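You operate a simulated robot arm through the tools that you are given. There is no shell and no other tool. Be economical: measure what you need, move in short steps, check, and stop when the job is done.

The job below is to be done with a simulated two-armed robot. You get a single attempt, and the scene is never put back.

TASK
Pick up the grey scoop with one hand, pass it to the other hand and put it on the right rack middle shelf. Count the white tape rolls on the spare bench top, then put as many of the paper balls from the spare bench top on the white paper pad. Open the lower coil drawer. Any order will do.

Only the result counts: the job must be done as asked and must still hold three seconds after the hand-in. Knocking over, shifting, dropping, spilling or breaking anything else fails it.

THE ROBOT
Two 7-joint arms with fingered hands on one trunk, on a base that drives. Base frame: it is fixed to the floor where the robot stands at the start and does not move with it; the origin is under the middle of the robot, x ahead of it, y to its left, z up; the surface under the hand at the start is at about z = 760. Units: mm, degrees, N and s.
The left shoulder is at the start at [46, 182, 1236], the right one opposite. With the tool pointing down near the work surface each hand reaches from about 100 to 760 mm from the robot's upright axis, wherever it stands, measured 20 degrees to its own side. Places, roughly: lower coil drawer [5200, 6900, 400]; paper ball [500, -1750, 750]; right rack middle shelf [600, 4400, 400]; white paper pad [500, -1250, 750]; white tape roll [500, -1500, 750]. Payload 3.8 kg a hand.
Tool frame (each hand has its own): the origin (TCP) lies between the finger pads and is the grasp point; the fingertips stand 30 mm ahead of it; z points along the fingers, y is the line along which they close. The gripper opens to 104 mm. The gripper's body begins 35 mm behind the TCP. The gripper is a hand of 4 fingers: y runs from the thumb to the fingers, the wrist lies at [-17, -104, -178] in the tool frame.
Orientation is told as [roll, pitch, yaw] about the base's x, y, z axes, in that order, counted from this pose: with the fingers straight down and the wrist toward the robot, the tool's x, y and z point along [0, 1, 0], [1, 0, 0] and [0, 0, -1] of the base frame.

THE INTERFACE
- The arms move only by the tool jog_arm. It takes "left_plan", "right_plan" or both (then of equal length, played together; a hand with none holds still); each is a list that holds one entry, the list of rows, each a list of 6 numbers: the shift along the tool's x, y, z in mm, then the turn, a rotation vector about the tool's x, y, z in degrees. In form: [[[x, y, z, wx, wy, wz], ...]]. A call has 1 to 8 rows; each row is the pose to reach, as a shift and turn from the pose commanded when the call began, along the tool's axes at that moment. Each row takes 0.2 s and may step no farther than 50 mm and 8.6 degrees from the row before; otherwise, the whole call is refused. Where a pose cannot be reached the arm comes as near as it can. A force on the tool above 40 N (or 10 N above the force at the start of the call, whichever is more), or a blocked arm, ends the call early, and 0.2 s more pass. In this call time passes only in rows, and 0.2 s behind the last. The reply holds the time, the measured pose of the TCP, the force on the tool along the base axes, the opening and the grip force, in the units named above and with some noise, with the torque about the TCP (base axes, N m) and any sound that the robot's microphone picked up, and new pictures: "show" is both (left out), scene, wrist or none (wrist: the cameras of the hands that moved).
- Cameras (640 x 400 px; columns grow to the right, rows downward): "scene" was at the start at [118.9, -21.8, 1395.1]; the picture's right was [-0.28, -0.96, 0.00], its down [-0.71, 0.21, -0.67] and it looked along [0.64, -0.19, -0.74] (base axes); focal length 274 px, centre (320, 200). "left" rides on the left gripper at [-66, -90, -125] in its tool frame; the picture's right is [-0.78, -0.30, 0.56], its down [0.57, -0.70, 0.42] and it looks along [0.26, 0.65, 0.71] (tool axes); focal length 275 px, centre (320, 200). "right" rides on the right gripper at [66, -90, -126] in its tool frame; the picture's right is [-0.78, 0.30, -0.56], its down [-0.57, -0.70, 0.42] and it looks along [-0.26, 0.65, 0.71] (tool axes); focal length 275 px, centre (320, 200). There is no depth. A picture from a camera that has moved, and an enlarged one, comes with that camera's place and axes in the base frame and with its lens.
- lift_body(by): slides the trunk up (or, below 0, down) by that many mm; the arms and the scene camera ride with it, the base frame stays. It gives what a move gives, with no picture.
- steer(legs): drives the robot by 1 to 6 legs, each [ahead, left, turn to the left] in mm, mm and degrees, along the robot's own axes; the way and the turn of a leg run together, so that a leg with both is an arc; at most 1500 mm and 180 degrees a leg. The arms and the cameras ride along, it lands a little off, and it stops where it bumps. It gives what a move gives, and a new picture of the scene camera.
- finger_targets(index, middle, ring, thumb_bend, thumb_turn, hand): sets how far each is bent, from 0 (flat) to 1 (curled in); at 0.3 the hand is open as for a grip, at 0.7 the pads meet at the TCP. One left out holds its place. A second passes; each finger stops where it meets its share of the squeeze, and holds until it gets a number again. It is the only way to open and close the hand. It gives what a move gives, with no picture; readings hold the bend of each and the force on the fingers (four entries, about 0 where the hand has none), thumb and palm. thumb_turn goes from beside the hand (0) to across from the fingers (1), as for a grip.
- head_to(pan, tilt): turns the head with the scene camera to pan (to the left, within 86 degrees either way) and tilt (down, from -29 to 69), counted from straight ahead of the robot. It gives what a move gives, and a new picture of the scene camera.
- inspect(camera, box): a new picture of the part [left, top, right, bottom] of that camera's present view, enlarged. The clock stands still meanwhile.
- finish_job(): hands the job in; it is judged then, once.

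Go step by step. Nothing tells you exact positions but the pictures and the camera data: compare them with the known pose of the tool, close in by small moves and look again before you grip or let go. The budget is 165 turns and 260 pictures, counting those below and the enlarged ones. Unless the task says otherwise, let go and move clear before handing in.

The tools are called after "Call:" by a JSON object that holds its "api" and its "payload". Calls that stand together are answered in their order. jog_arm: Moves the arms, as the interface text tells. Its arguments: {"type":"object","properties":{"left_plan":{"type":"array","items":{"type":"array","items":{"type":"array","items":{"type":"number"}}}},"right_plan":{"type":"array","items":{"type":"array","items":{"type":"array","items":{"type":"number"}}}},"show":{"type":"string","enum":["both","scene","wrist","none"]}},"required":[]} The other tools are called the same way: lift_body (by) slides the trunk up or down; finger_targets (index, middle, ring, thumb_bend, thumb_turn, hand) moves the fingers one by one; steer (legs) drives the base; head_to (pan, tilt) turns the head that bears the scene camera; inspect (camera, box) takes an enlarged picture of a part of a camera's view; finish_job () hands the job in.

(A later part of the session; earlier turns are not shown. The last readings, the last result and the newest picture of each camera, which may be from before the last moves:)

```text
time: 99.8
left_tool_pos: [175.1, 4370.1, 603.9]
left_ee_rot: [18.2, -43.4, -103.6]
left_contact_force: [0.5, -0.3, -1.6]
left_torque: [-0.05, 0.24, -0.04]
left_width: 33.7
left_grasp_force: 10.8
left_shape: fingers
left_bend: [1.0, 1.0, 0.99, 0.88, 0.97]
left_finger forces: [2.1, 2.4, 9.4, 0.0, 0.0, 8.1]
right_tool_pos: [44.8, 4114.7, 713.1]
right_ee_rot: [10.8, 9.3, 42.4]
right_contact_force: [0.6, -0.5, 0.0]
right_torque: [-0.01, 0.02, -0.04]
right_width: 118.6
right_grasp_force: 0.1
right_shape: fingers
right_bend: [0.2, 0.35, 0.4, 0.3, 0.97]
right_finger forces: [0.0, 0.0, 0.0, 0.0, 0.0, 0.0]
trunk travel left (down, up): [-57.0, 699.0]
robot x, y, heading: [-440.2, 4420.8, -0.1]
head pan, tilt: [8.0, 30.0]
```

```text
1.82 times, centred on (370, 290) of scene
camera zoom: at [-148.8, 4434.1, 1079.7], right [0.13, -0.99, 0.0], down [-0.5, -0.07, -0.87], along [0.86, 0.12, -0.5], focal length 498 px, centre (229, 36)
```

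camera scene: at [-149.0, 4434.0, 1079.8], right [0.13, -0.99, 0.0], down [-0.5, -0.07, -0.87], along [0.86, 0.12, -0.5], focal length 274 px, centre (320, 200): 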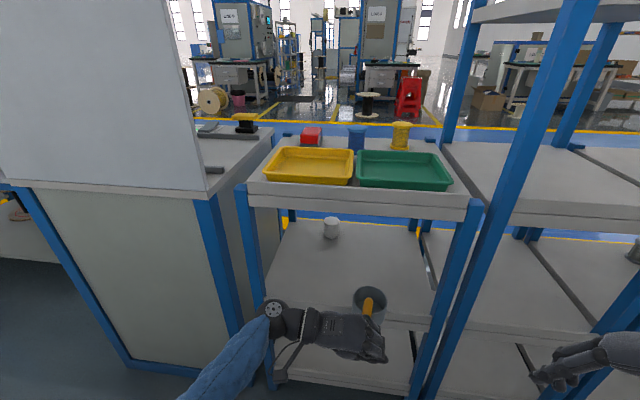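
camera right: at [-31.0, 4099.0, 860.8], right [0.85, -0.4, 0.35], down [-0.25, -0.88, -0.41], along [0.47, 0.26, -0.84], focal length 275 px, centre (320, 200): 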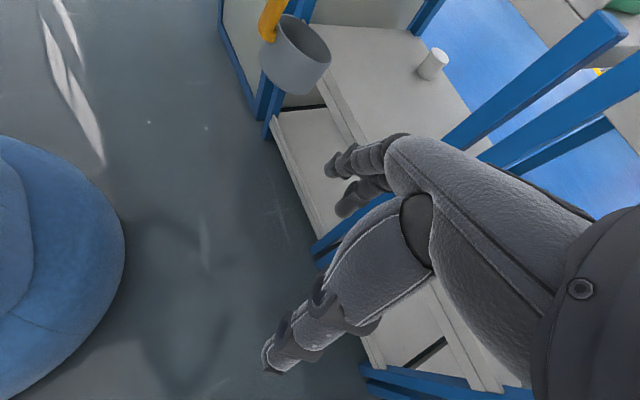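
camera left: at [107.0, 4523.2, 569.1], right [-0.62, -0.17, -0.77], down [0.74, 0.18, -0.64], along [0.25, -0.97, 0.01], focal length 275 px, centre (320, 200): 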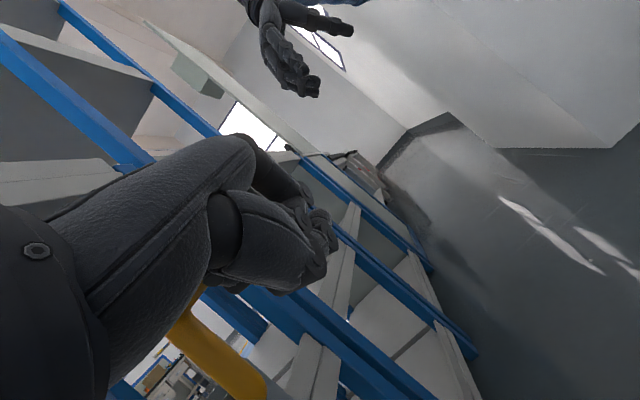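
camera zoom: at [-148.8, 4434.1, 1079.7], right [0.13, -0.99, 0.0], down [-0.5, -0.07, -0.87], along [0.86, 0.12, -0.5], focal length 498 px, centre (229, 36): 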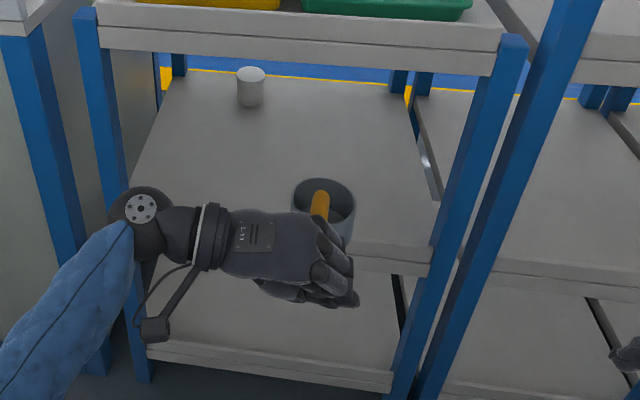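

The cup hangs freely again, base at z≈519, centre x≈313. I drive forward 150 mm to bring it over the shelf.

Call:
{"api": "steer", "payload": {"legs": [[150, 0, 0]]}}

Call:
{"api": "inspect", "payload": {"camera": "right", "box": [160, 0, 480, 200]}}

```text
time: 101.1
left_tool_pos: [322.5, 4367.2, 604.0]
left_ee_rot: [18.2, -43.3, -103.9]
left_contact_force: [-0.4, 0.3, -1.2]
left_torque: [-0.02, 0.25, -0.02]
left_width: 33.7
left_grasp_force: 11.0
left_shape: fingers
left_bend: [1.0, 1.0, 0.99, 0.88, 0.97]
left_finger forces: [2.1, 2.2, 9.5, 0.0, 0.0, 7.9]
right_tool_pos: [192.9, 4112.2, 713.4]
right_ee_rot: [11.0, 9.2, 42.3]
right_contact_force: [0.3, -0.4, 0.8]
right_torque: [0.02, 0.01, -0.01]
right_width: 118.2
right_grasp_force: 0.1
right_shape: fingers
right_bend: [0.2, 0.35, 0.4, 0.3, 0.97]
right_finger forces: [0.1, 0.0, 0.1, 0.1, 0.0, 0.1]
trunk travel left (down, up): [-57.0, 699.0]
robot x, y, heading: [-291.1, 4421.9, -0.3]
head pan, tilt: [8.0, 30.0]
camera scene: at [-0.5, 4432.6, 1079.6], right [0.13, -0.99, 0.0], down [-0.5, -0.07, -0.87], along [0.86, 0.11, -0.5], focal length 274 px, centre (320, 200)
```

scene: 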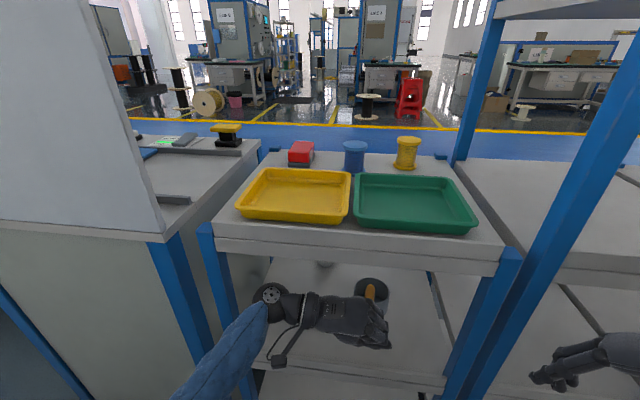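

```text
2.00 times, centred on (320, 100) of right
camera zoom: at [116.7, 4097.6, 860.5], right [0.85, -0.4, 0.35], down [-0.25, -0.88, -0.41], along [0.47, 0.26, -0.84], focal length 551 px, centre (320, 400)
```

zoom: 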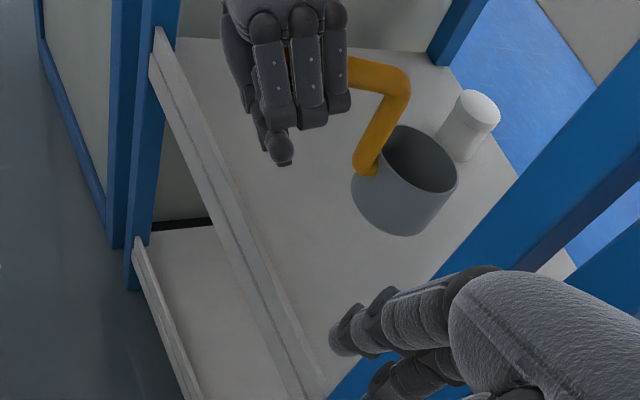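

The cup is over the shelf. Lower 40 mm in small rows and watch the force.

Call:
{"api": "jog_arm", "payload": {"left_plan": [[[-3.5, -9, 9, 0, 0, 0], [-7, -18, 18, 0, 0, 0], [-10, -27, 27, 0, 0, 0]]], "show": "none"}}

Call:
{"api": "inspect", "payload": {"camera": "right", "box": [160, 0, 480, 200]}}

```text
time: 101.9
left_tool_pos: [322.8, 4367.3, 563.7]
left_ee_rot: [18.2, -43.3, -103.7]
left_contact_force: [0.0, 1.2, -0.8]
left_torque: [-0.03, 0.25, -0.01]
left_width: 33.9
left_grasp_force: 10.8
left_shape: fingers
left_bend: [1.0, 1.0, 0.99, 0.88, 0.97]
left_finger forces: [2.2, 2.3, 9.1, 0.0, 0.0, 7.7]
right_tool_pos: [191.9, 4112.0, 712.7]
right_ee_rot: [10.9, 9.2, 42.4]
right_contact_force: [-0.8, 0.3, -0.7]
right_torque: [-0.02, -0.04, -0.01]
right_width: 118.5
right_grasp_force: 0.1
right_shape: fingers
right_bend: [0.2, 0.35, 0.4, 0.3, 0.97]
right_finger forces: [0.0, 0.0, 0.0, 0.0, 0.1, 0.1]
trunk travel left (down, up): [-57.0, 699.0]
robot x, y, heading: [-292.3, 4425.0, -0.3]
head pan, tilt: [8.0, 30.0]
```

```text
2.00 times, centred on (320, 100) of right
camera zoom: at [116.6, 4097.7, 860.5], right [0.85, -0.4, 0.35], down [-0.25, -0.88, -0.41], along [0.47, 0.26, -0.84], focal length 551 px, centre (320, 400)
```

zoom: 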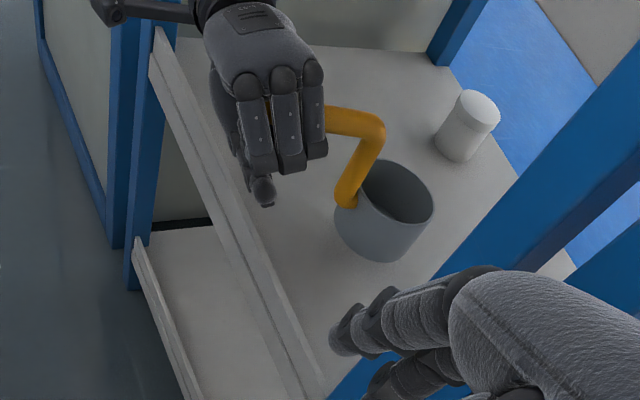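

Not touching yet. Continue down in 5 mm rows.

Call:
{"api": "jog_arm", "payload": {"left_plan": [[[-1.3, -3.4, 3.4, 0, 0, 0], [-2.6, -6.8, 6.8, 0, 0, 0], [-3.9, -10.2, 10.2, 0, 0, 0]]], "show": "none"}}

```text
time: 102.7
left_tool_pos: [321.9, 4367.0, 549.5]
left_ee_rot: [18.2, -43.3, -103.8]
left_contact_force: [0.3, -0.1, -1.2]
left_torque: [-0.02, 0.25, 0.04]
left_width: 33.9
left_grasp_force: 10.0
left_shape: fingers
left_bend: [1.0, 1.0, 0.99, 0.88, 0.97]
left_finger forces: [2.0, 2.1, 9.4, 0.0, 0.0, 7.7]
right_tool_pos: [193.1, 4113.5, 713.9]
right_ee_rot: [11.0, 9.1, 42.3]
right_contact_force: [0.5, 0.3, -0.6]
right_torque: [-0.03, 0.01, 0.0]
right_width: 118.8
right_grasp_force: 0.1
right_shape: fingers
right_bend: [0.2, 0.35, 0.4, 0.3, 0.97]
right_finger forces: [0.0, 0.0, 0.0, 0.0, 0.0, 0.0]
trunk travel left (down, up): [-57.0, 699.0]
robot x, y, heading: [-293.7, 4422.4, -0.2]
head pan, tilt: [8.0, 30.0]
```

Call:
{"api": "jog_arm", "payload": {"left_plan": [[[-1.5, -4, 4, 0, 0, 0], [-3, -8, 8, 0, 0, 0]]], "show": "none"}}

Call:
{"api": "inspect", "payload": {"camera": "right", "box": [160, 0, 480, 200]}}

```text
time: 103.3
left_tool_pos: [320.3, 4366.9, 536.6]
left_ee_rot: [18.4, -43.4, -103.9]
left_contact_force: [-0.1, 0.7, -0.3]
left_torque: [0.0, 0.07, 0.0]
left_width: 33.8
left_grasp_force: 9.3
left_shape: fingers
left_bend: [1.0, 1.0, 0.99, 0.88, 0.97]
left_finger forces: [2.6, 2.0, 8.0, 0.0, 0.0, 6.3]
right_tool_pos: [192.5, 4112.4, 714.6]
right_ee_rot: [10.9, 9.1, 42.3]
right_contact_force: [0.3, -0.3, -0.1]
right_torque: [0.03, 0.03, 0.03]
right_width: 118.5
right_grasp_force: 0.1
right_shape: fingers
right_bend: [0.2, 0.35, 0.4, 0.3, 0.97]
right_finger forces: [0.0, 0.0, 0.0, 0.0, 0.1, 0.1]
trunk travel left (down, up): [-57.0, 699.0]
robot x, y, heading: [-293.3, 4423.9, -0.4]
head pan, tilt: [8.0, 30.0]
```

```text
2.00 times, centred on (320, 100) of right
camera zoom: at [116.5, 4097.7, 860.7], right [0.85, -0.4, 0.35], down [-0.25, -0.88, -0.41], along [0.47, 0.26, -0.84], focal length 551 px, centre (320, 400)
```

zoom: 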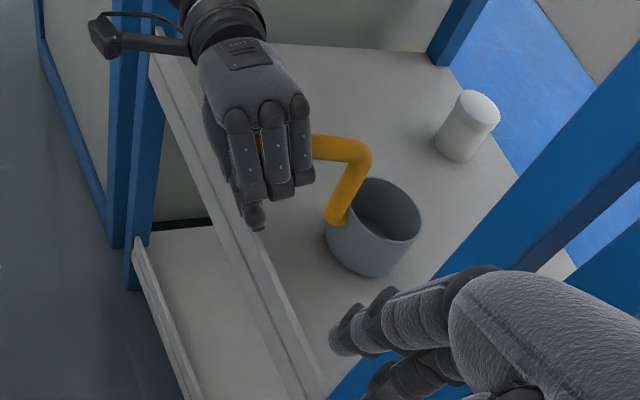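

It's touching down (torque drop). A few mm more to seat it.

Call:
{"api": "jog_arm", "payload": {"left_plan": [[[-1.2, -3, 3, 0, 0, 0]]], "show": "none"}}

Call:
{"api": "inspect", "payload": {"camera": "right", "box": [260, 60, 400, 160]}}

Call:
{"api": "inspect", "payload": {"camera": "left", "box": [100, 150, 420, 400]}}

```text
time: 103.7
left_tool_pos: [319.4, 4366.1, 533.2]
left_ee_rot: [18.3, -43.3, -104.0]
left_contact_force: [0.5, 0.0, 0.0]
left_torque: [-0.01, -0.01, 0.01]
left_width: 33.6
left_grasp_force: 8.3
left_shape: fingers
left_bend: [1.0, 1.0, 1.0, 0.88, 0.97]
left_finger forces: [3.2, 1.9, 7.3, 0.1, 0.0, 4.9]
right_tool_pos: [193.8, 4112.5, 713.4]
right_ee_rot: [10.9, 9.1, 42.3]
right_contact_force: [-0.1, 1.1, 1.1]
right_torque: [0.0, 0.05, -0.01]
right_width: 118.5
right_grasp_force: 0.1
right_shape: fingers
right_bend: [0.2, 0.35, 0.4, 0.3, 0.97]
right_finger forces: [0.0, 0.1, 0.0, 0.0, 0.0, 0.1]
trunk travel left (down, up): [-57.0, 699.0]
robot x, y, heading: [-290.2, 4424.4, -0.2]
head pan, tilt: [8.0, 30.0]
```

```text
4.00 times, centred on (330, 110) of right
camera zoom: at [116.4, 4097.7, 860.7], right [0.85, -0.4, 0.35], down [-0.25, -0.88, -0.41], along [0.47, 0.26, -0.84], focal length 1101 px, centre (280, 560)
```

zoom: 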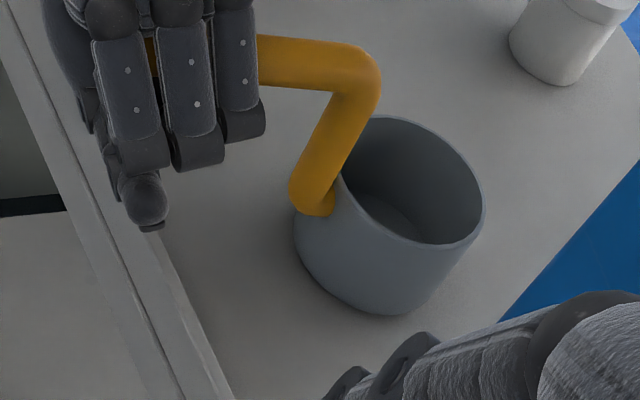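

```text
1.60 times, centred on (260, 275) of left
camera zoom: at [253.8, 4520.0, 543.1], right [-0.62, -0.17, -0.77], down [0.74, 0.18, -0.64], along [0.25, -0.97, 0.01], focal length 440 px, centre (416, 80)
```

zoom: 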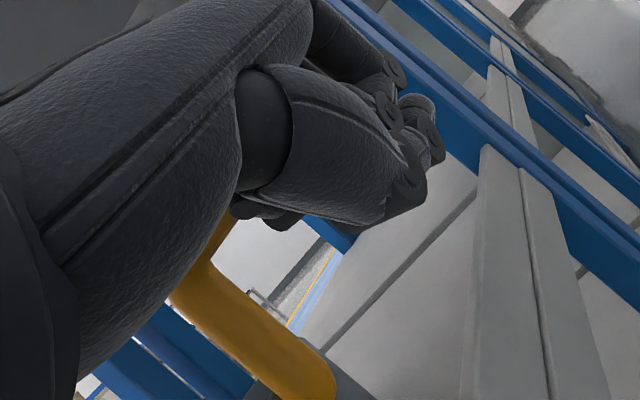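

The scoop's weight is on the shelf. I open the thumb first, then the fingers.

Call:
{"api": "finger_targets", "payload": {"hand": "left", "thumb_bend": 0.3, "index": 0.85, "middle": 0.85, "ring": 0.85}}

Call:
{"api": "finger_targets", "payload": {"hand": "left", "index": 0.3, "middle": 0.3, "ring": 0.3}}

Call:
{"api": "inspect", "payload": {"camera": "right", "box": [230, 30, 420, 160]}}

Call:
{"api": "inspect", "payload": {"camera": "left", "box": [100, 150, 420, 400]}}

```text
time: 104.7
left_tool_pos: [320.2, 4365.8, 536.5]
left_ee_rot: [18.5, -43.5, -104.1]
left_contact_force: [-5.7, -2.4, 11.9]
left_torque: [0.01, 0.03, 0.07]
left_width: 27.8
left_grasp_force: 7.0
left_shape: fingers
left_bend: [0.85, 0.85, 0.85, 0.4, 0.97]
left_finger forces: [0.1, 0.0, 0.0, 0.0, 13.8, 0.0]
right_tool_pos: [192.8, 4112.8, 714.4]
right_ee_rot: [10.8, 9.1, 42.3]
right_contact_force: [0.9, -0.6, -0.8]
right_torque: [0.01, 0.0, -0.02]
right_width: 118.5
right_grasp_force: 0.0
right_shape: fingers
right_bend: [0.2, 0.35, 0.4, 0.3, 0.97]
right_finger forces: [0.0, 0.0, 0.1, 0.1, 0.1, 0.1]
trunk travel left (down, up): [-57.0, 699.0]
robot x, y, heading: [-290.8, 4426.9, -0.4]
head pan, tilt: [8.0, 30.0]
```

```text
time: 105.7
left_tool_pos: [319.5, 4366.8, 534.3]
left_ee_rot: [18.5, -43.4, -103.9]
left_contact_force: [-4.2, -2.5, 13.4]
left_torque: [0.04, 0.06, 0.06]
left_width: 88.1
left_grasp_force: 7.3
left_shape: fingers
left_bend: [0.3, 0.3, 0.3, 0.4, 0.98]
left_finger forces: [0.1, 0.1, 0.1, 0.1, 14.4, 0.1]
right_tool_pos: [191.1, 4112.0, 713.8]
right_ee_rot: [10.9, 9.1, 42.4]
right_contact_force: [-0.3, -0.1, 0.5]
right_torque: [0.05, -0.01, -0.02]
right_width: 118.4
right_grasp_force: 0.0
right_shape: fingers
right_bend: [0.2, 0.35, 0.4, 0.3, 0.97]
right_finger forces: [0.0, 0.1, 0.1, 0.1, 0.0, 0.0]
trunk travel left (down, up): [-57.0, 699.0]
robot x, y, heading: [-294.3, 4420.3, -0.5]
head pan, tilt: [8.0, 30.0]
```

```text
3.08 times, centred on (325, 95) of right
camera zoom: at [115.5, 4097.6, 861.2], right [0.85, -0.4, 0.35], down [-0.25, -0.88, -0.41], along [0.47, 0.26, -0.84], focal length 847 px, centre (305, 523)
```

zoom: 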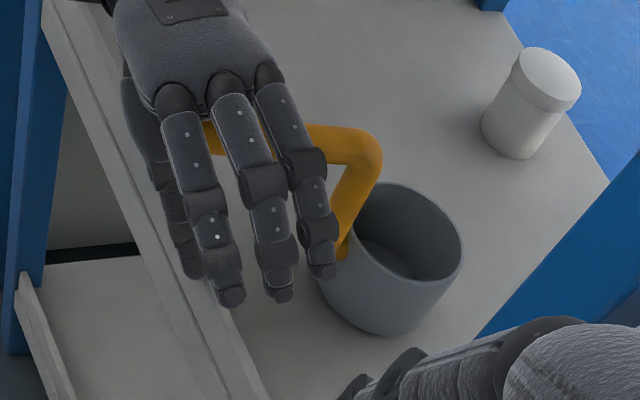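

```text
1.60 times, centred on (260, 275) of left
camera zoom: at [253.2, 4519.8, 543.8], right [-0.62, -0.17, -0.77], down [0.74, 0.18, -0.64], along [0.25, -0.97, 0.01], focal length 440 px, centre (416, 80)
```

zoom: 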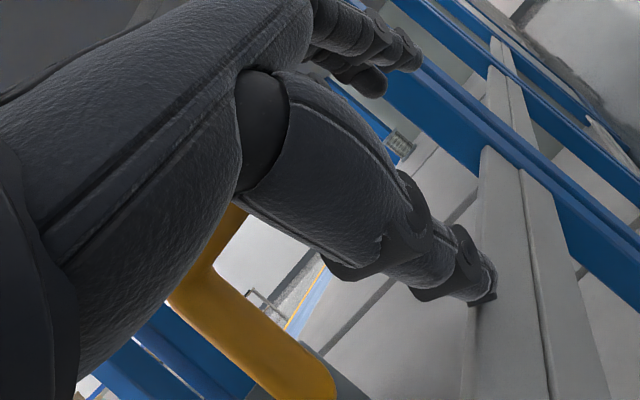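

The scoop stands free; the thumb rests on the shelf lip. I retract along the fingers' axis in small rows.

Call:
{"api": "jog_arm", "payload": {"left_plan": [[[0, 0, -8, 0, 0, 0], [0, 0, -16, 0, 0, 0], [0, 0, -24, 0, 0, 0]]], "show": "none"}}

Call:
{"api": "inspect", "payload": {"camera": "right", "box": [230, 0, 420, 160]}}

Call:
{"api": "inspect", "payload": {"camera": "left", "box": [100, 150, 420, 400]}}

```text
time: 106.5
left_tool_pos: [317.5, 4383.8, 549.4]
left_ee_rot: [18.2, -43.2, -103.7]
left_contact_force: [-0.2, -0.1, -0.9]
left_torque: [-0.01, -0.03, -0.01]
left_width: 104.5
left_grasp_force: 0.1
left_shape: fingers
left_bend: [0.3, 0.3, 0.3, 0.3, 0.97]
left_finger forces: [0.1, 0.0, 0.0, 0.0, 0.0, 0.0]
right_tool_pos: [192.9, 4112.9, 712.2]
right_ee_rot: [10.8, 9.3, 42.3]
right_contact_force: [0.2, 0.3, -0.4]
right_torque: [0.02, -0.03, -0.01]
right_width: 118.7
right_grasp_force: 0.0
right_shape: fingers
right_bend: [0.2, 0.35, 0.4, 0.3, 0.97]
right_finger forces: [0.0, 0.0, 0.0, 0.1, 0.0, 0.0]
trunk travel left (down, up): [-57.0, 699.0]
robot x, y, heading: [-292.3, 4423.8, -0.4]
head pan, tilt: [8.0, 30.0]
```

```text
2.50 times, centred on (325, 80) of right
camera zoom: at [116.5, 4097.7, 860.6], right [0.85, -0.4, 0.35], down [-0.25, -0.88, -0.41], along [0.47, 0.26, -0.84], focal length 688 px, centre (308, 500)
```

zoom: 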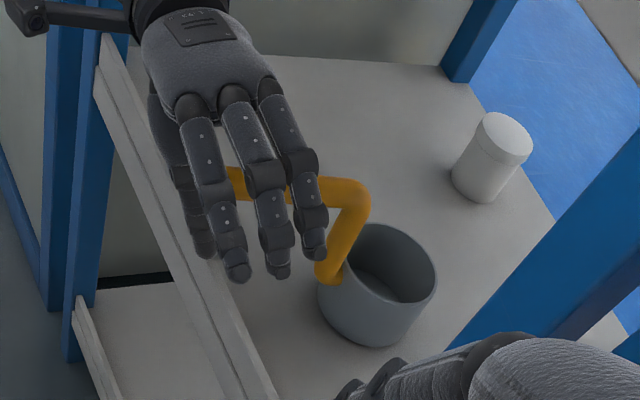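

```text
1.60 times, centred on (260, 275) of left
camera zoom: at [250.7, 4537.9, 559.1], right [-0.62, -0.17, -0.77], down [0.74, 0.19, -0.64], along [0.25, -0.97, 0.01], focal length 440 px, centre (416, 80)
```

zoom: 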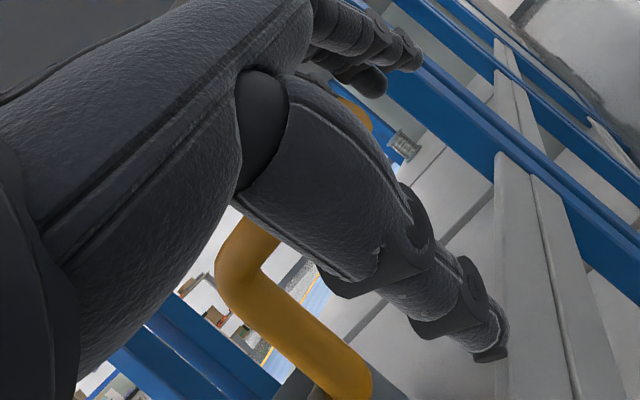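

Works well; nothing touches. Continue retracting.

Call:
{"api": "jog_arm", "payload": {"left_plan": [[[0, 0, -15, 0, 0, 0], [0, 0, -30, 0, 0, 0], [0, 0, -50, 0, 0, 0], [0, 0, -70, 0, 0, 0], [0, 0, -90, 0, 0, 0]]], "show": "none"}}

Call:
{"api": "inspect", "payload": {"camera": "right", "box": [230, 0, 420, 160]}}

```text
time: 107.9
left_tool_pos: [288.6, 4427.7, 607.9]
left_ee_rot: [16.8, -44.1, -105.3]
left_contact_force: [-0.6, -0.5, 0.2]
left_torque: [0.01, 0.01, -0.05]
left_width: 104.4
left_grasp_force: 0.0
left_shape: fingers
left_bend: [0.3, 0.3, 0.3, 0.3, 0.97]
left_finger forces: [0.0, 0.0, 0.0, 0.0, 0.1, 0.0]
right_tool_pos: [190.6, 4109.0, 717.0]
right_ee_rot: [10.8, 9.1, 42.2]
right_contact_force: [-0.9, 0.1, 0.0]
right_torque: [-0.01, 0.01, -0.01]
right_width: 118.4
right_grasp_force: 0.1
right_shape: fingers
right_bend: [0.2, 0.35, 0.4, 0.3, 0.97]
right_finger forces: [0.0, 0.0, 0.1, 0.0, 0.1, 0.1]
trunk travel left (down, up): [-57.0, 699.0]
robot x, y, heading: [-292.8, 4420.9, -0.8]
head pan, tilt: [8.0, 30.0]
stopped in row 5 (left hand): the arm was blocked; the commanded pose is now the measured one
```

```text
2.50 times, centred on (325, 80) of right
camera zoom: at [113.4, 4094.9, 862.5], right [0.84, -0.4, 0.35], down [-0.25, -0.88, -0.41], along [0.47, 0.26, -0.84], focal length 688 px, centre (308, 500)
```

zoom: 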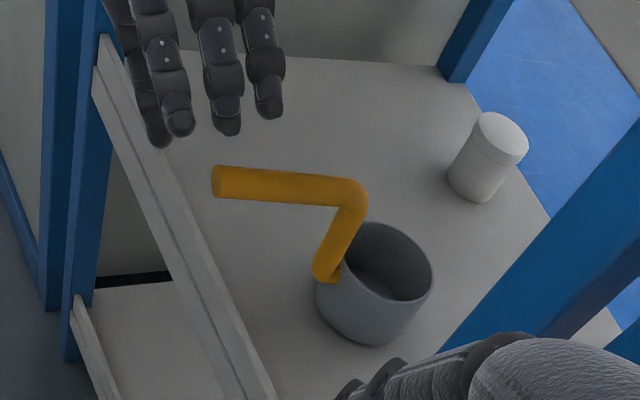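

The scoop stands on the shelf, clear of the hand. I drive straight back out of the rack.

Call:
{"api": "steer", "payload": {"legs": [[-60, 0, 0], [-120, 0, 0]]}}

Call:
{"api": "inspect", "payload": {"camera": "scene", "box": [220, 170, 480, 360]}}

```text
time: 109.7
left_tool_pos: [112.8, 4432.3, 606.6]
left_ee_rot: [16.7, -43.9, -104.8]
left_contact_force: [0.3, 0.0, 0.3]
left_torque: [-0.01, 0.0, -0.01]
left_width: 104.4
left_grasp_force: 0.0
left_shape: fingers
left_bend: [0.3, 0.3, 0.3, 0.3, 0.97]
left_finger forces: [0.0, 0.1, 0.0, 0.1, 0.0, 0.1]
right_tool_pos: [14.3, 4112.7, 714.6]
right_ee_rot: [10.9, 9.2, 42.2]
right_contact_force: [-0.8, -0.3, 0.0]
right_torque: [0.02, -0.02, 0.03]
right_width: 118.5
right_grasp_force: 0.1
right_shape: fingers
right_bend: [0.2, 0.35, 0.4, 0.3, 0.97]
right_finger forces: [0.0, 0.1, 0.1, 0.0, 0.1, 0.0]
trunk travel left (down, up): [-57.0, 699.0]
robot x, y, heading: [-470.9, 4418.1, -0.3]
head pan, tilt: [8.0, 30.0]
camera scene: at [-179.6, 4433.1, 1079.8], right [0.13, -0.99, 0.0], down [-0.5, -0.07, -0.87], along [0.86, 0.12, -0.5], focal length 274 px, centre (320, 200)
```

scene: 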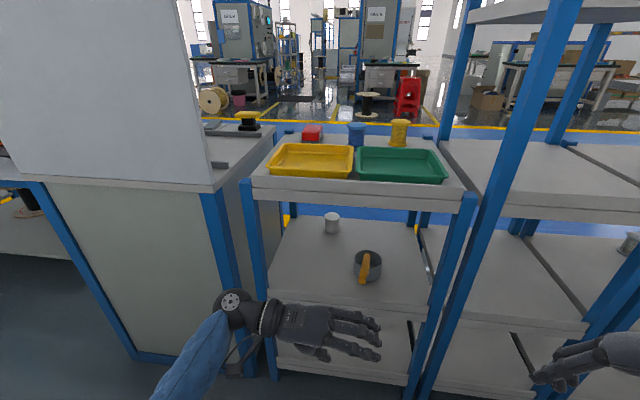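

```text
2.11 times, centred on (350, 265) of scene
camera zoom: at [-179.6, 4433.1, 1079.8], right [0.13, -0.99, 0.0], down [-0.5, -0.07, -0.87], along [0.86, 0.12, -0.5], focal length 577 px, centre (257, 63)
```

zoom: 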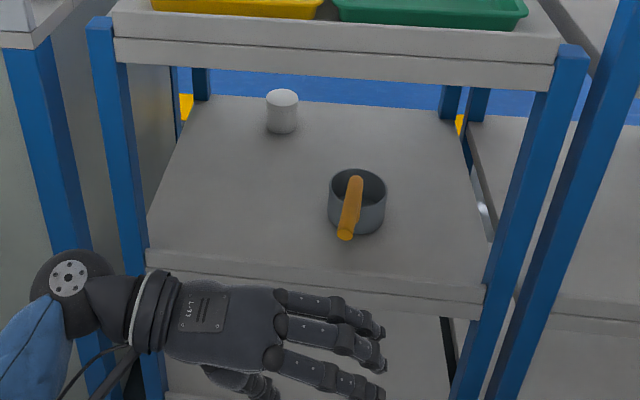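

The scoop stands upright on the right rack's middle shelf. Next the drawer: I raise the trunk, turn to face up the corridor (+y) and look for a way through to the aisle.

Call:
{"api": "lift_body", "payload": {"by": 330}}

Call:
{"api": "steer", "payload": {"legs": [[0, 0, 90]]}}

Call:
{"api": "head_to", "payload": {"pan": 0, "tilt": 12}}

Call:
{"api": "inspect", "payload": {"camera": "scene", "box": [260, 80, 500, 230]}}

```text
time: 113.0
left_tool_pos: [112.2, 4432.7, 936.7]
left_ee_rot: [16.7, -44.1, -104.7]
left_contact_force: [0.0, 0.1, -0.9]
left_torque: [0.01, -0.03, 0.0]
left_width: 104.2
left_grasp_force: 0.1
left_shape: fingers
left_bend: [0.3, 0.3, 0.3, 0.3, 0.97]
left_finger forces: [0.0, 0.0, 0.0, 0.1, 0.1, 0.1]
right_tool_pos: [14.5, 4112.9, 1043.9]
right_ee_rot: [10.9, 9.2, 42.4]
right_contact_force: [-0.4, -0.4, -0.3]
right_torque: [-0.02, 0.01, 0.02]
right_width: 118.1
right_grasp_force: 0.1
right_shape: fingers
right_bend: [0.2, 0.35, 0.4, 0.3, 0.97]
right_finger forces: [0.0, 0.1, 0.0, 0.0, 0.0, 0.0]
trunk travel left (down, up): [-387.0, 369.0]
robot x, y, heading: [-470.3, 4421.8, -0.4]
head pan, tilt: [8.0, 30.0]
```

```text
time: 117.2
left_tool_pos: [-464.2, 5006.6, 935.7]
left_ee_rot: [16.5, -44.0, -16.2]
left_contact_force: [0.3, -1.2, -0.3]
left_torque: [0.01, -0.02, 0.0]
left_width: 104.7
left_grasp_force: 0.1
left_shape: fingers
left_bend: [0.3, 0.3, 0.3, 0.3, 0.97]
left_finger forces: [0.1, 0.0, 0.0, 0.0, 0.0, 0.0]
right_tool_pos: [-146.9, 4900.6, 1042.1]
right_ee_rot: [11.0, 9.2, 131.0]
right_contact_force: [-0.1, 0.2, -0.1]
right_torque: [0.01, -0.03, 0.01]
right_width: 118.4
right_grasp_force: 0.1
right_shape: fingers
right_bend: [0.2, 0.35, 0.4, 0.3, 0.97]
right_finger forces: [0.0, 0.1, 0.0, 0.0, 0.0, 0.0]
trunk travel left (down, up): [-387.0, 369.0]
robot x, y, heading: [-472.5, 4419.7, 88.1]
head pan, tilt: [8.0, 30.0]
camera scene: at [-475.0, 4558.7, 1421.6], right [0.99, 0.11, 0.0], down [0.05, -0.5, -0.87], along [-0.1, 0.86, -0.5], focal length 274 px, centre (320, 200)
```

scene: 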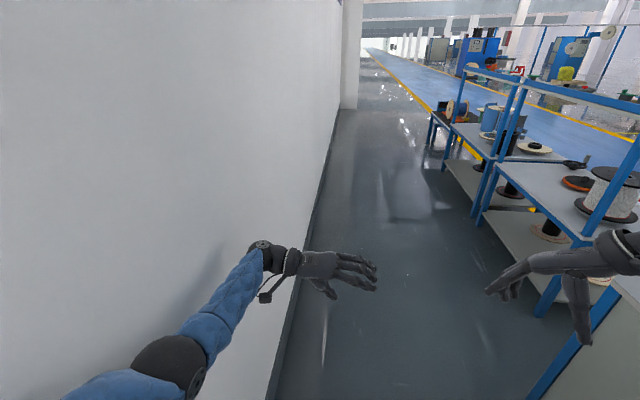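

```text
time: 118.0
left_tool_pos: [-463.4, 5006.0, 935.6]
left_ee_rot: [16.6, -43.9, -16.0]
left_contact_force: [0.1, 0.4, 0.3]
left_torque: [0.02, 0.0, -0.03]
left_width: 104.3
left_grasp_force: 0.1
left_shape: fingers
left_bend: [0.3, 0.3, 0.3, 0.3, 0.97]
left_finger forces: [0.1, 0.1, 0.0, 0.1, 0.0, 0.0]
right_tool_pos: [-146.4, 4900.8, 1041.3]
right_ee_rot: [11.2, 9.1, 130.9]
right_contact_force: [0.3, 0.0, -0.4]
right_torque: [-0.02, -0.01, 0.0]
right_width: 118.2
right_grasp_force: 0.0
right_shape: fingers
right_bend: [0.2, 0.35, 0.4, 0.3, 0.97]
right_finger forces: [0.0, 0.0, 0.1, 0.0, 0.0, 0.1]
trunk travel left (down, up): [-387.0, 369.0]
robot x, y, heading: [-473.2, 4420.8, 88.4]
head pan, tilt: [0.0, 12.0]
camera scene: at [-462.2, 4562.0, 1450.6], right [1.0, -0.03, 0.0], down [-0.01, -0.21, -0.98], along [0.03, 0.98, -0.21], focal length 274 px, centre (320, 200)
```

scene: 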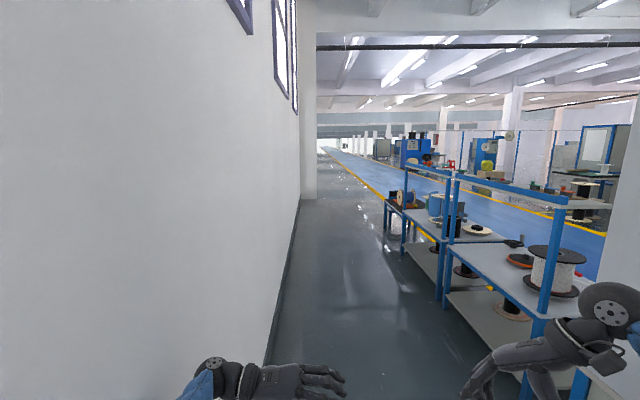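

```text
2.67 times, centred on (380, 155) of scene
camera zoom: at [-462.2, 4562.0, 1450.6], right [1.0, -0.03, 0.0], down [-0.01, -0.21, -0.98], along [0.03, 0.98, -0.21], focal length 731 px, centre (160, 320)
```

zoom: 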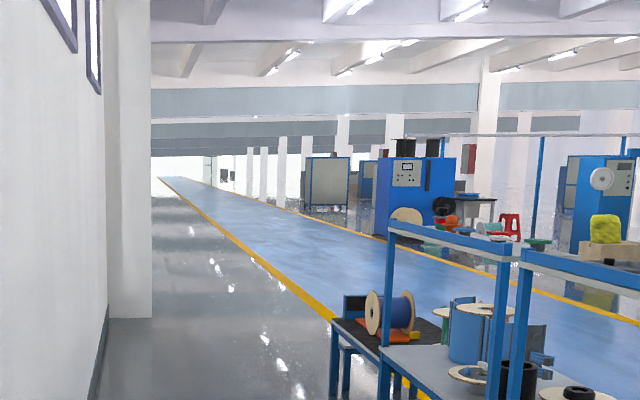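

The rack row ends around y≈8900; I can go round it into the aisle. I shift right a bit off the wall and drive up the corridor.

Call:
{"api": "steer", "payload": {"legs": [[0, -150, 1.6], [1500, 0, 0], [1500, 0, 0], [1000, 0, 0]]}}

```text
time: 138.0
left_tool_pos: [-269.1, 8965.3, 938.0]
left_ee_rot: [16.6, -44.1, -14.3]
left_contact_force: [0.2, -0.9, -0.2]
left_torque: [-0.03, 0.06, -0.02]
left_width: 104.4
left_grasp_force: 0.0
left_shape: fingers
left_bend: [0.3, 0.3, 0.3, 0.3, 0.97]
left_finger forces: [0.1, 0.0, 0.0, 0.0, 0.0, 0.1]
right_tool_pos: [51.8, 8870.2, 1042.8]
right_ee_rot: [10.9, 9.2, 132.8]
right_contact_force: [0.6, 0.1, 0.1]
right_torque: [0.02, 0.0, 0.0]
right_width: 118.6
right_grasp_force: 0.2
right_shape: fingers
right_bend: [0.2, 0.35, 0.4, 0.3, 0.97]
right_finger forces: [0.0, 0.0, 0.0, 0.1, 0.0, 0.0]
trunk travel left (down, up): [-387.0, 369.0]
robot x, y, heading: [-250.0, 8379.1, 90.0]
head pan, tilt: [0.0, 12.0]
camera scene: at [-254.8, 8520.8, 1450.9], right [1.0, 0.0, 0.0], down [0.0, -0.21, -0.98], along [0.0, 0.98, -0.21], focal length 274 px, centre (320, 200)
```

scene: 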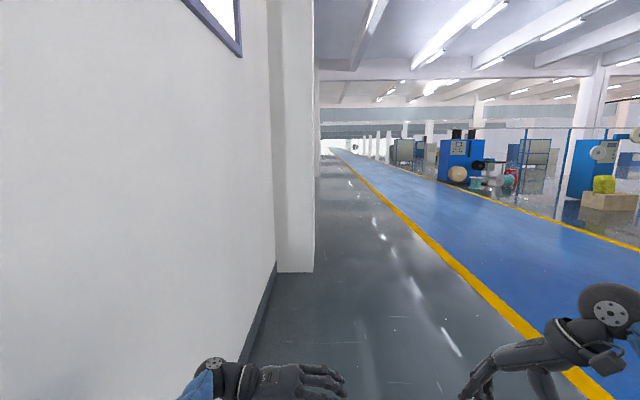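

Call:
{"api": "head_to", "payload": {"pan": -75, "tilt": 18}}

```text
time: 139.5
left_tool_pos: [-269.2, 8964.8, 935.9]
left_ee_rot: [16.9, -44.0, -14.3]
left_contact_force: [0.5, 0.3, -1.0]
left_torque: [-0.01, 0.04, 0.0]
left_width: 104.4
left_grasp_force: 0.1
left_shape: fingers
left_bend: [0.3, 0.3, 0.3, 0.3, 0.97]
left_finger forces: [0.0, 0.0, 0.0, 0.0, 0.1, 0.0]
right_tool_pos: [50.9, 8870.4, 1044.3]
right_ee_rot: [10.9, 9.3, 132.8]
right_contact_force: [-0.6, 1.1, 0.5]
right_torque: [-0.02, 0.0, -0.03]
right_width: 118.6
right_grasp_force: 0.1
right_shape: fingers
right_bend: [0.2, 0.35, 0.4, 0.3, 0.97]
right_finger forces: [0.1, 0.0, 0.1, 0.1, 0.0, 0.0]
trunk travel left (down, up): [-387.0, 369.0]
robot x, y, heading: [-250.3, 8380.8, 90.3]
head pan, tilt: [-75.0, 18.0]
camera scene: at [-164.6, 8451.5, 1441.2], right [0.26, -0.97, 0.0], down [-0.3, -0.08, -0.95], along [0.92, 0.25, -0.31], focal length 274 px, centre (320, 200)
```

scene: 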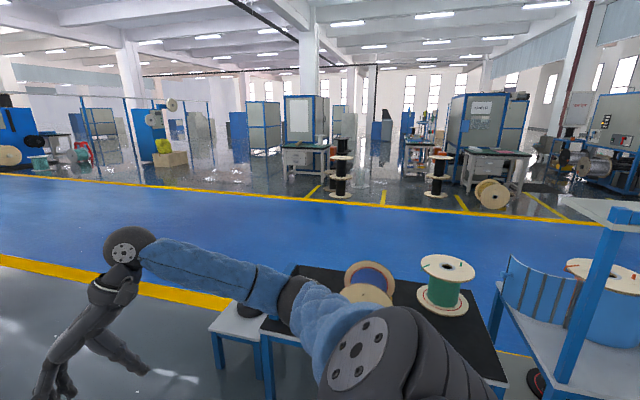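

The table row ends near y≈9200, and across the aisle I see a bench with drawers right where the coil drawer should be. I drive round the end into the aisle.

Call:
{"api": "steer", "payload": {"legs": [[1500, 0, 0], [0, 0, -90], [1500, 0, 0], [1000, 0, 0]]}}

Call:
{"api": "head_to", "payload": {"pan": -40, "tilt": 15}}

```text
time: 162.3
left_tool_pos: [2776.8, 9955.6, 936.4]
left_ee_rot: [16.8, -44.1, -104.2]
left_contact_force: [0.4, -0.1, 0.2]
left_torque: [-0.02, 0.02, 0.01]
left_width: 104.4
left_grasp_force: 0.0
left_shape: fingers
left_bend: [0.3, 0.3, 0.3, 0.3, 0.97]
left_finger forces: [0.1, 0.0, 0.0, 0.1, 0.1, 0.1]
right_tool_pos: [2684.2, 9636.7, 1042.9]
right_ee_rot: [10.9, 9.3, 43.0]
right_contact_force: [0.1, -0.8, 0.3]
right_torque: [0.02, 0.02, 0.0]
right_width: 118.1
right_grasp_force: 0.2
right_shape: fingers
right_bend: [0.2, 0.35, 0.4, 0.3, 0.97]
right_finger forces: [0.0, 0.1, 0.0, 0.0, 0.0, 0.0]
trunk travel left (down, up): [-387.0, 369.0]
robot x, y, heading: [2199.2, 9941.6, 0.1]
head pan, tilt: [-75.0, 18.0]
camera scene: at [2263.1, 9850.5, 1441.1], right [-0.97, -0.26, 0.0], down [-0.08, 0.3, -0.95], along [0.25, -0.92, -0.31], focal length 274 px, centre (320, 200)
```

scene: 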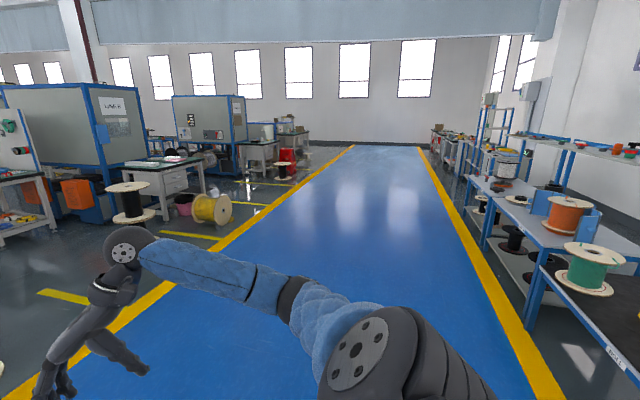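

```text
time: 163.3
left_tool_pos: [2777.6, 9955.2, 937.4]
left_ee_rot: [16.8, -44.0, -104.4]
left_contact_force: [-1.1, 1.3, 0.6]
left_torque: [-0.01, -0.01, -0.02]
left_width: 104.1
left_grasp_force: 0.1
left_shape: fingers
left_bend: [0.3, 0.3, 0.3, 0.3, 0.97]
left_finger forces: [0.0, 0.1, 0.0, 0.1, 0.0, 0.0]
right_tool_pos: [2683.2, 9635.3, 1043.2]
right_ee_rot: [10.9, 9.2, 42.8]
right_contact_force: [-0.6, 0.1, 0.2]
right_torque: [-0.03, 0.0, 0.02]
right_width: 118.6
right_grasp_force: 0.1
right_shape: fingers
right_bend: [0.2, 0.35, 0.4, 0.3, 0.97]
right_finger forces: [0.0, 0.1, 0.0, 0.1, 0.0, 0.0]
trunk travel left (down, up): [-387.0, 369.0]
robot x, y, heading: [2195.2, 9935.3, -0.0]
head pan, tilt: [-40.0, 15.0]
camera scene: at [2309.8, 9880.7, 1446.1], right [-0.64, -0.77, 0.0], down [-0.2, 0.17, -0.97], along [0.74, -0.62, -0.26], focal length 274 px, centre (320, 200)
```

scene: 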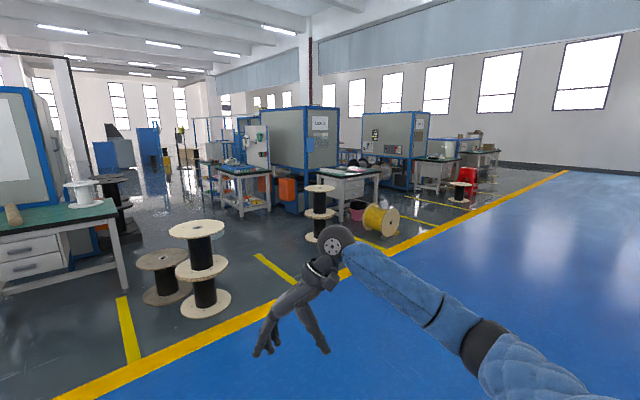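

Call:
{"api": "inspect", "payload": {"camera": "scene", "box": [280, 130, 440, 250]}}

```text
3.33 times, centred on (360, 190) of scene
camera zoom: at [2309.8, 9880.7, 1446.1], right [-0.64, -0.77, 0.0], down [-0.2, 0.17, -0.97], along [0.74, -0.62, -0.26], focal length 914 px, centre (187, 233)
```

zoom: 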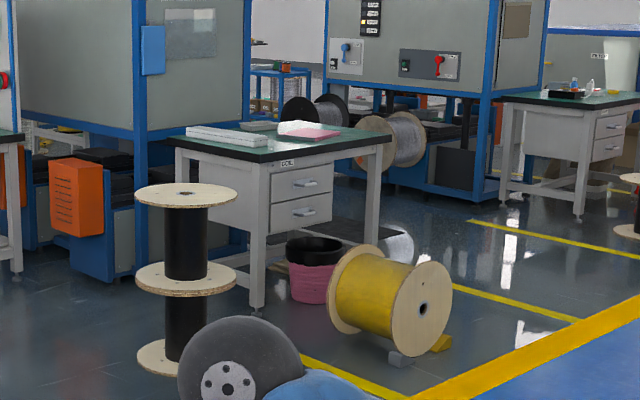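

The coil bench's front face is at x≈4910 with two drawers around y≈7025; the lower handle is near z≈508. A yellow spool lies before it. I approach for a closer look.

Call:
{"api": "steer", "payload": {"legs": [[0, 0, -90], [1500, 0, 0], [1050, 0, 0], [0, 0, 90], [1200, 0, 0]]}}

Call:
{"api": "head_to", "payload": {"pan": -10, "tilt": 25}}

Call:
{"api": "inspect", "payload": {"camera": "scene", "box": [200, 60, 520, 260]}}

```text
time: 189.2
left_tool_pos: [3953.6, 7321.5, 936.8]
left_ee_rot: [16.9, -44.0, -108.3]
left_contact_force: [-0.5, 0.5, -0.1]
left_torque: [0.0, 0.01, 0.03]
left_width: 104.2
left_grasp_force: 0.0
left_shape: fingers
left_bend: [0.3, 0.3, 0.3, 0.3, 0.97]
left_finger forces: [0.0, 0.0, 0.1, 0.1, 0.0, 0.1]
right_tool_pos: [3835.5, 7008.3, 1043.7]
right_ee_rot: [10.8, 9.3, 38.8]
right_contact_force: [-0.2, 0.1, 0.2]
right_torque: [0.0, 0.03, 0.04]
right_width: 118.4
right_grasp_force: 0.1
right_shape: fingers
right_bend: [0.2, 0.35, 0.4, 0.3, 0.97]
right_finger forces: [0.1, 0.1, 0.0, 0.1, 0.1, 0.0]
trunk travel left (down, up): [-387.0, 369.0]
robot x, y, heading: [3372.9, 7348.7, -4.0]
head pan, tilt: [-40.0, 15.0]
camera scene: at [3481.9, 7279.9, 1446.0], right [-0.69, -0.72, 0.0], down [-0.19, 0.18, -0.97], along [0.7, -0.67, -0.26], focal length 274 px, centre (320, 200)
```

scene: 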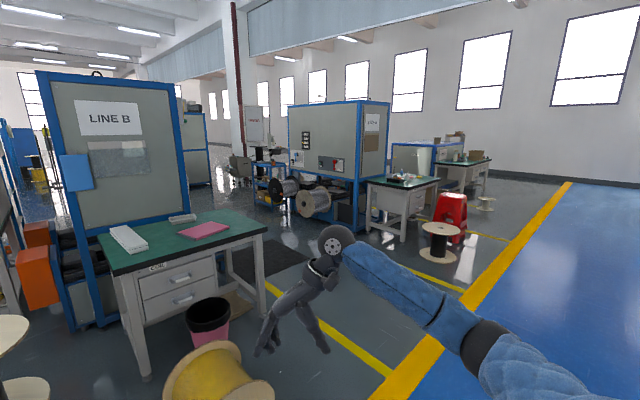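

```text
time: 190.1
left_tool_pos: [3952.9, 7321.5, 936.4]
left_ee_rot: [16.8, -44.0, -108.3]
left_contact_force: [0.6, 0.5, -1.1]
left_torque: [0.03, 0.01, -0.01]
left_width: 104.3
left_grasp_force: 0.1
left_shape: fingers
left_bend: [0.3, 0.3, 0.3, 0.3, 0.97]
left_finger forces: [0.0, 0.0, 0.1, 0.0, 0.0, 0.0]
right_tool_pos: [3836.3, 7008.9, 1043.3]
right_ee_rot: [10.9, 9.2, 38.8]
right_contact_force: [0.6, 1.2, 0.3]
right_torque: [0.0, -0.03, 0.04]
right_width: 118.7
right_grasp_force: 0.1
right_shape: fingers
right_bend: [0.2, 0.35, 0.4, 0.3, 0.97]
right_finger forces: [0.1, 0.0, 0.0, 0.0, 0.0, 0.1]
trunk travel left (down, up): [-387.0, 369.0]
robot x, y, heading: [3374.0, 7346.4, -3.9]
head pan, tilt: [-10.0, 25.0]
camera scene: at [3503.6, 7322.5, 1429.8], right [-0.24, -0.97, 0.0], down [-0.41, 0.1, -0.91], along [0.88, -0.22, -0.42], focal length 274 px, centre (320, 200)
```

scene: 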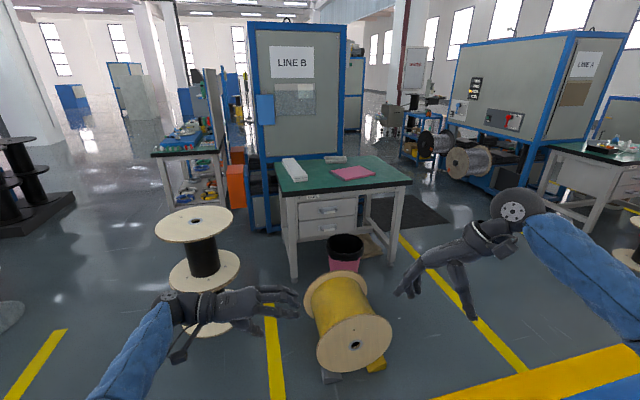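

```text
2.00 times, centred on (360, 160) of scene
camera zoom: at [3503.6, 7322.5, 1429.8], right [-0.24, -0.97, 0.0], down [-0.41, 0.1, -0.91], along [0.88, -0.22, -0.42], focal length 548 px, centre (240, 280)
```

zoom: 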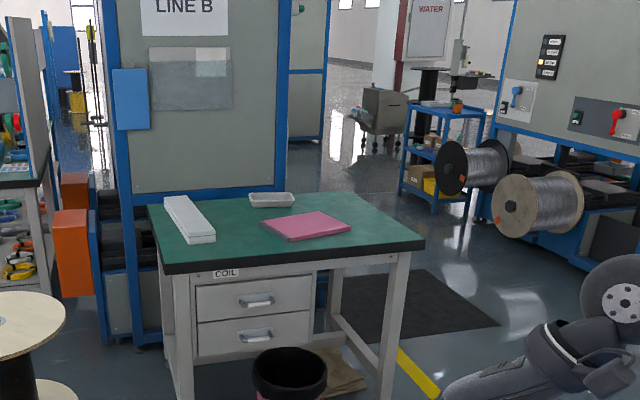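

I'll stand to the right of the spool at about (4550,6380), heading ~40°, and use the left arm. First move around at a distance and look.

Call:
{"api": "steer", "payload": {"legs": [[0, -970, 4], [800, 0, 0], [0, 0, 40]]}}

Call:
{"api": "head_to", "payload": {"pan": 0, "tilt": 35}}

```text
time: 200.9
left_tool_pos: [4546.0, 6731.6, 936.6]
left_ee_rot: [16.9, -44.1, -65.5]
left_contact_force: [0.1, 0.8, -0.1]
left_torque: [0.02, -0.02, 0.02]
left_width: 104.3
left_grasp_force: 0.1
left_shape: fingers
left_bend: [0.3, 0.3, 0.3, 0.3, 0.97]
left_finger forces: [0.0, 0.0, 0.0, 0.1, 0.0, 0.0]
right_tool_pos: [4672.7, 6424.2, 1043.7]
right_ee_rot: [10.9, 9.3, 81.7]
right_contact_force: [-0.6, 0.4, 0.5]
right_torque: [-0.01, -0.02, -0.02]
right_width: 118.5
right_grasp_force: 0.1
right_shape: fingers
right_bend: [0.2, 0.35, 0.4, 0.3, 0.97]
right_finger forces: [0.1, 0.0, 0.1, 0.1, 0.1, 0.1]
trunk travel left (down, up): [-387.0, 369.0]
robot x, y, heading: [4100.9, 6356.7, 39.1]
head pan, tilt: [-10.0, 25.0]
camera scene: at [4215.5, 6427.6, 1429.8], right [0.48, -0.87, 0.0], down [-0.37, -0.21, -0.91], along [0.79, 0.44, -0.42], focal length 274 px, centre (320, 200)
```

scene: 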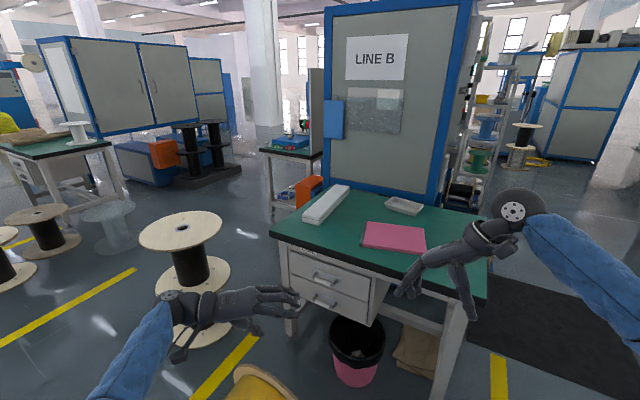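

```text
time: 201.6
left_tool_pos: [4545.3, 6730.6, 936.6]
left_ee_rot: [16.7, -44.0, -65.4]
left_contact_force: [0.6, 0.0, -0.2]
left_torque: [0.01, 0.0, 0.0]
left_width: 104.3
left_grasp_force: 0.0
left_shape: fingers
left_bend: [0.3, 0.3, 0.3, 0.3, 0.97]
left_finger forces: [0.0, 0.1, 0.0, 0.0, 0.1, 0.0]
right_tool_pos: [4673.0, 6422.8, 1043.4]
right_ee_rot: [10.9, 9.3, 81.6]
right_contact_force: [-0.7, -0.2, 0.0]
right_torque: [0.02, 0.01, -0.01]
right_width: 118.5
right_grasp_force: 0.0
right_shape: fingers
right_bend: [0.2, 0.35, 0.4, 0.3, 0.97]
right_finger forces: [0.0, 0.0, 0.1, 0.1, 0.0, 0.0]
trunk travel left (down, up): [-387.0, 369.0]
robot x, y, heading: [4099.0, 6350.2, 39.0]
head pan, tilt: [0.0, 35.0]
camera scene: at [4203.5, 6438.0, 1414.1], right [0.63, -0.78, 0.0], down [-0.45, -0.36, -0.82], along [0.64, 0.52, -0.57], focal length 274 px, centre (320, 200)
```

scene: 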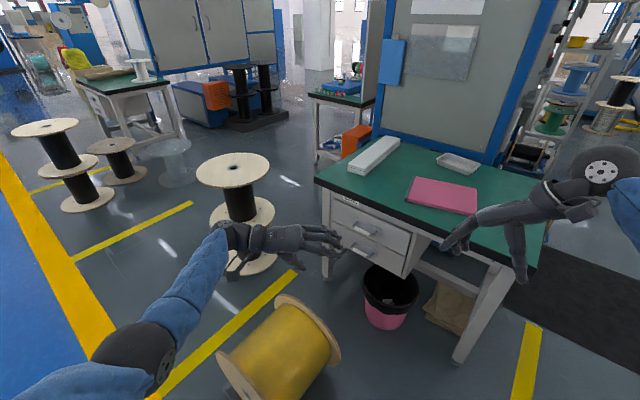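

Call:
{"api": "inspect", "payload": {"camera": "scene", "box": [290, 170, 450, 290]}}

Call:
{"api": "inspect", "payload": {"camera": "right", "box": [0, 0, 640, 400]}}

Call:
{"api": "inspect", "payload": {"camera": "left", "box": [0, 0, 640, 400]}}

```text
3.33 times, centred on (370, 230) of scene
camera zoom: at [4203.5, 6438.0, 1414.1], right [0.63, -0.78, 0.0], down [-0.45, -0.36, -0.82], along [0.64, 0.52, -0.57], focal length 914 px, centre (153, 100)
```

zoom: 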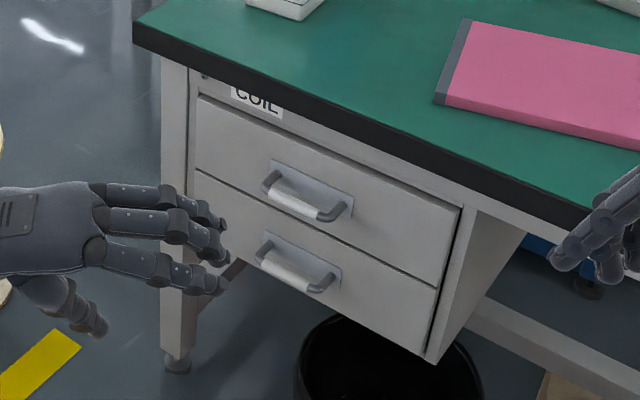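

```text
1.00 times, centred on (320, 200) of right (not enlarged: the box is as wide or as high as the picture)
camera zoom: at [4622.7, 6362.8, 1190.7], right [0.91, 0.23, 0.35], down [0.36, -0.84, -0.41], along [0.2, 0.5, -0.84], focal length 275 px, centre (320, 200)
```

zoom: 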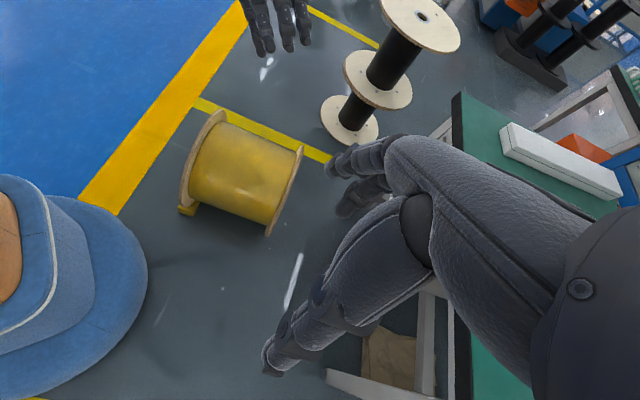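

```text
1.00 times, centred on (320, 200) of left (not enlarged: the box is as wide or as high as the picture)
camera zoom: at [4399.4, 6813.0, 946.9], right [-0.4, -0.53, -0.75], down [0.47, 0.58, -0.66], along [0.79, -0.62, 0.01], focal length 275 px, centre (320, 200)
```

zoom: 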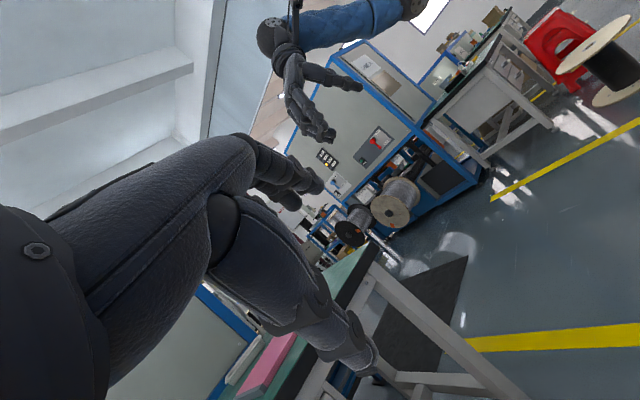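

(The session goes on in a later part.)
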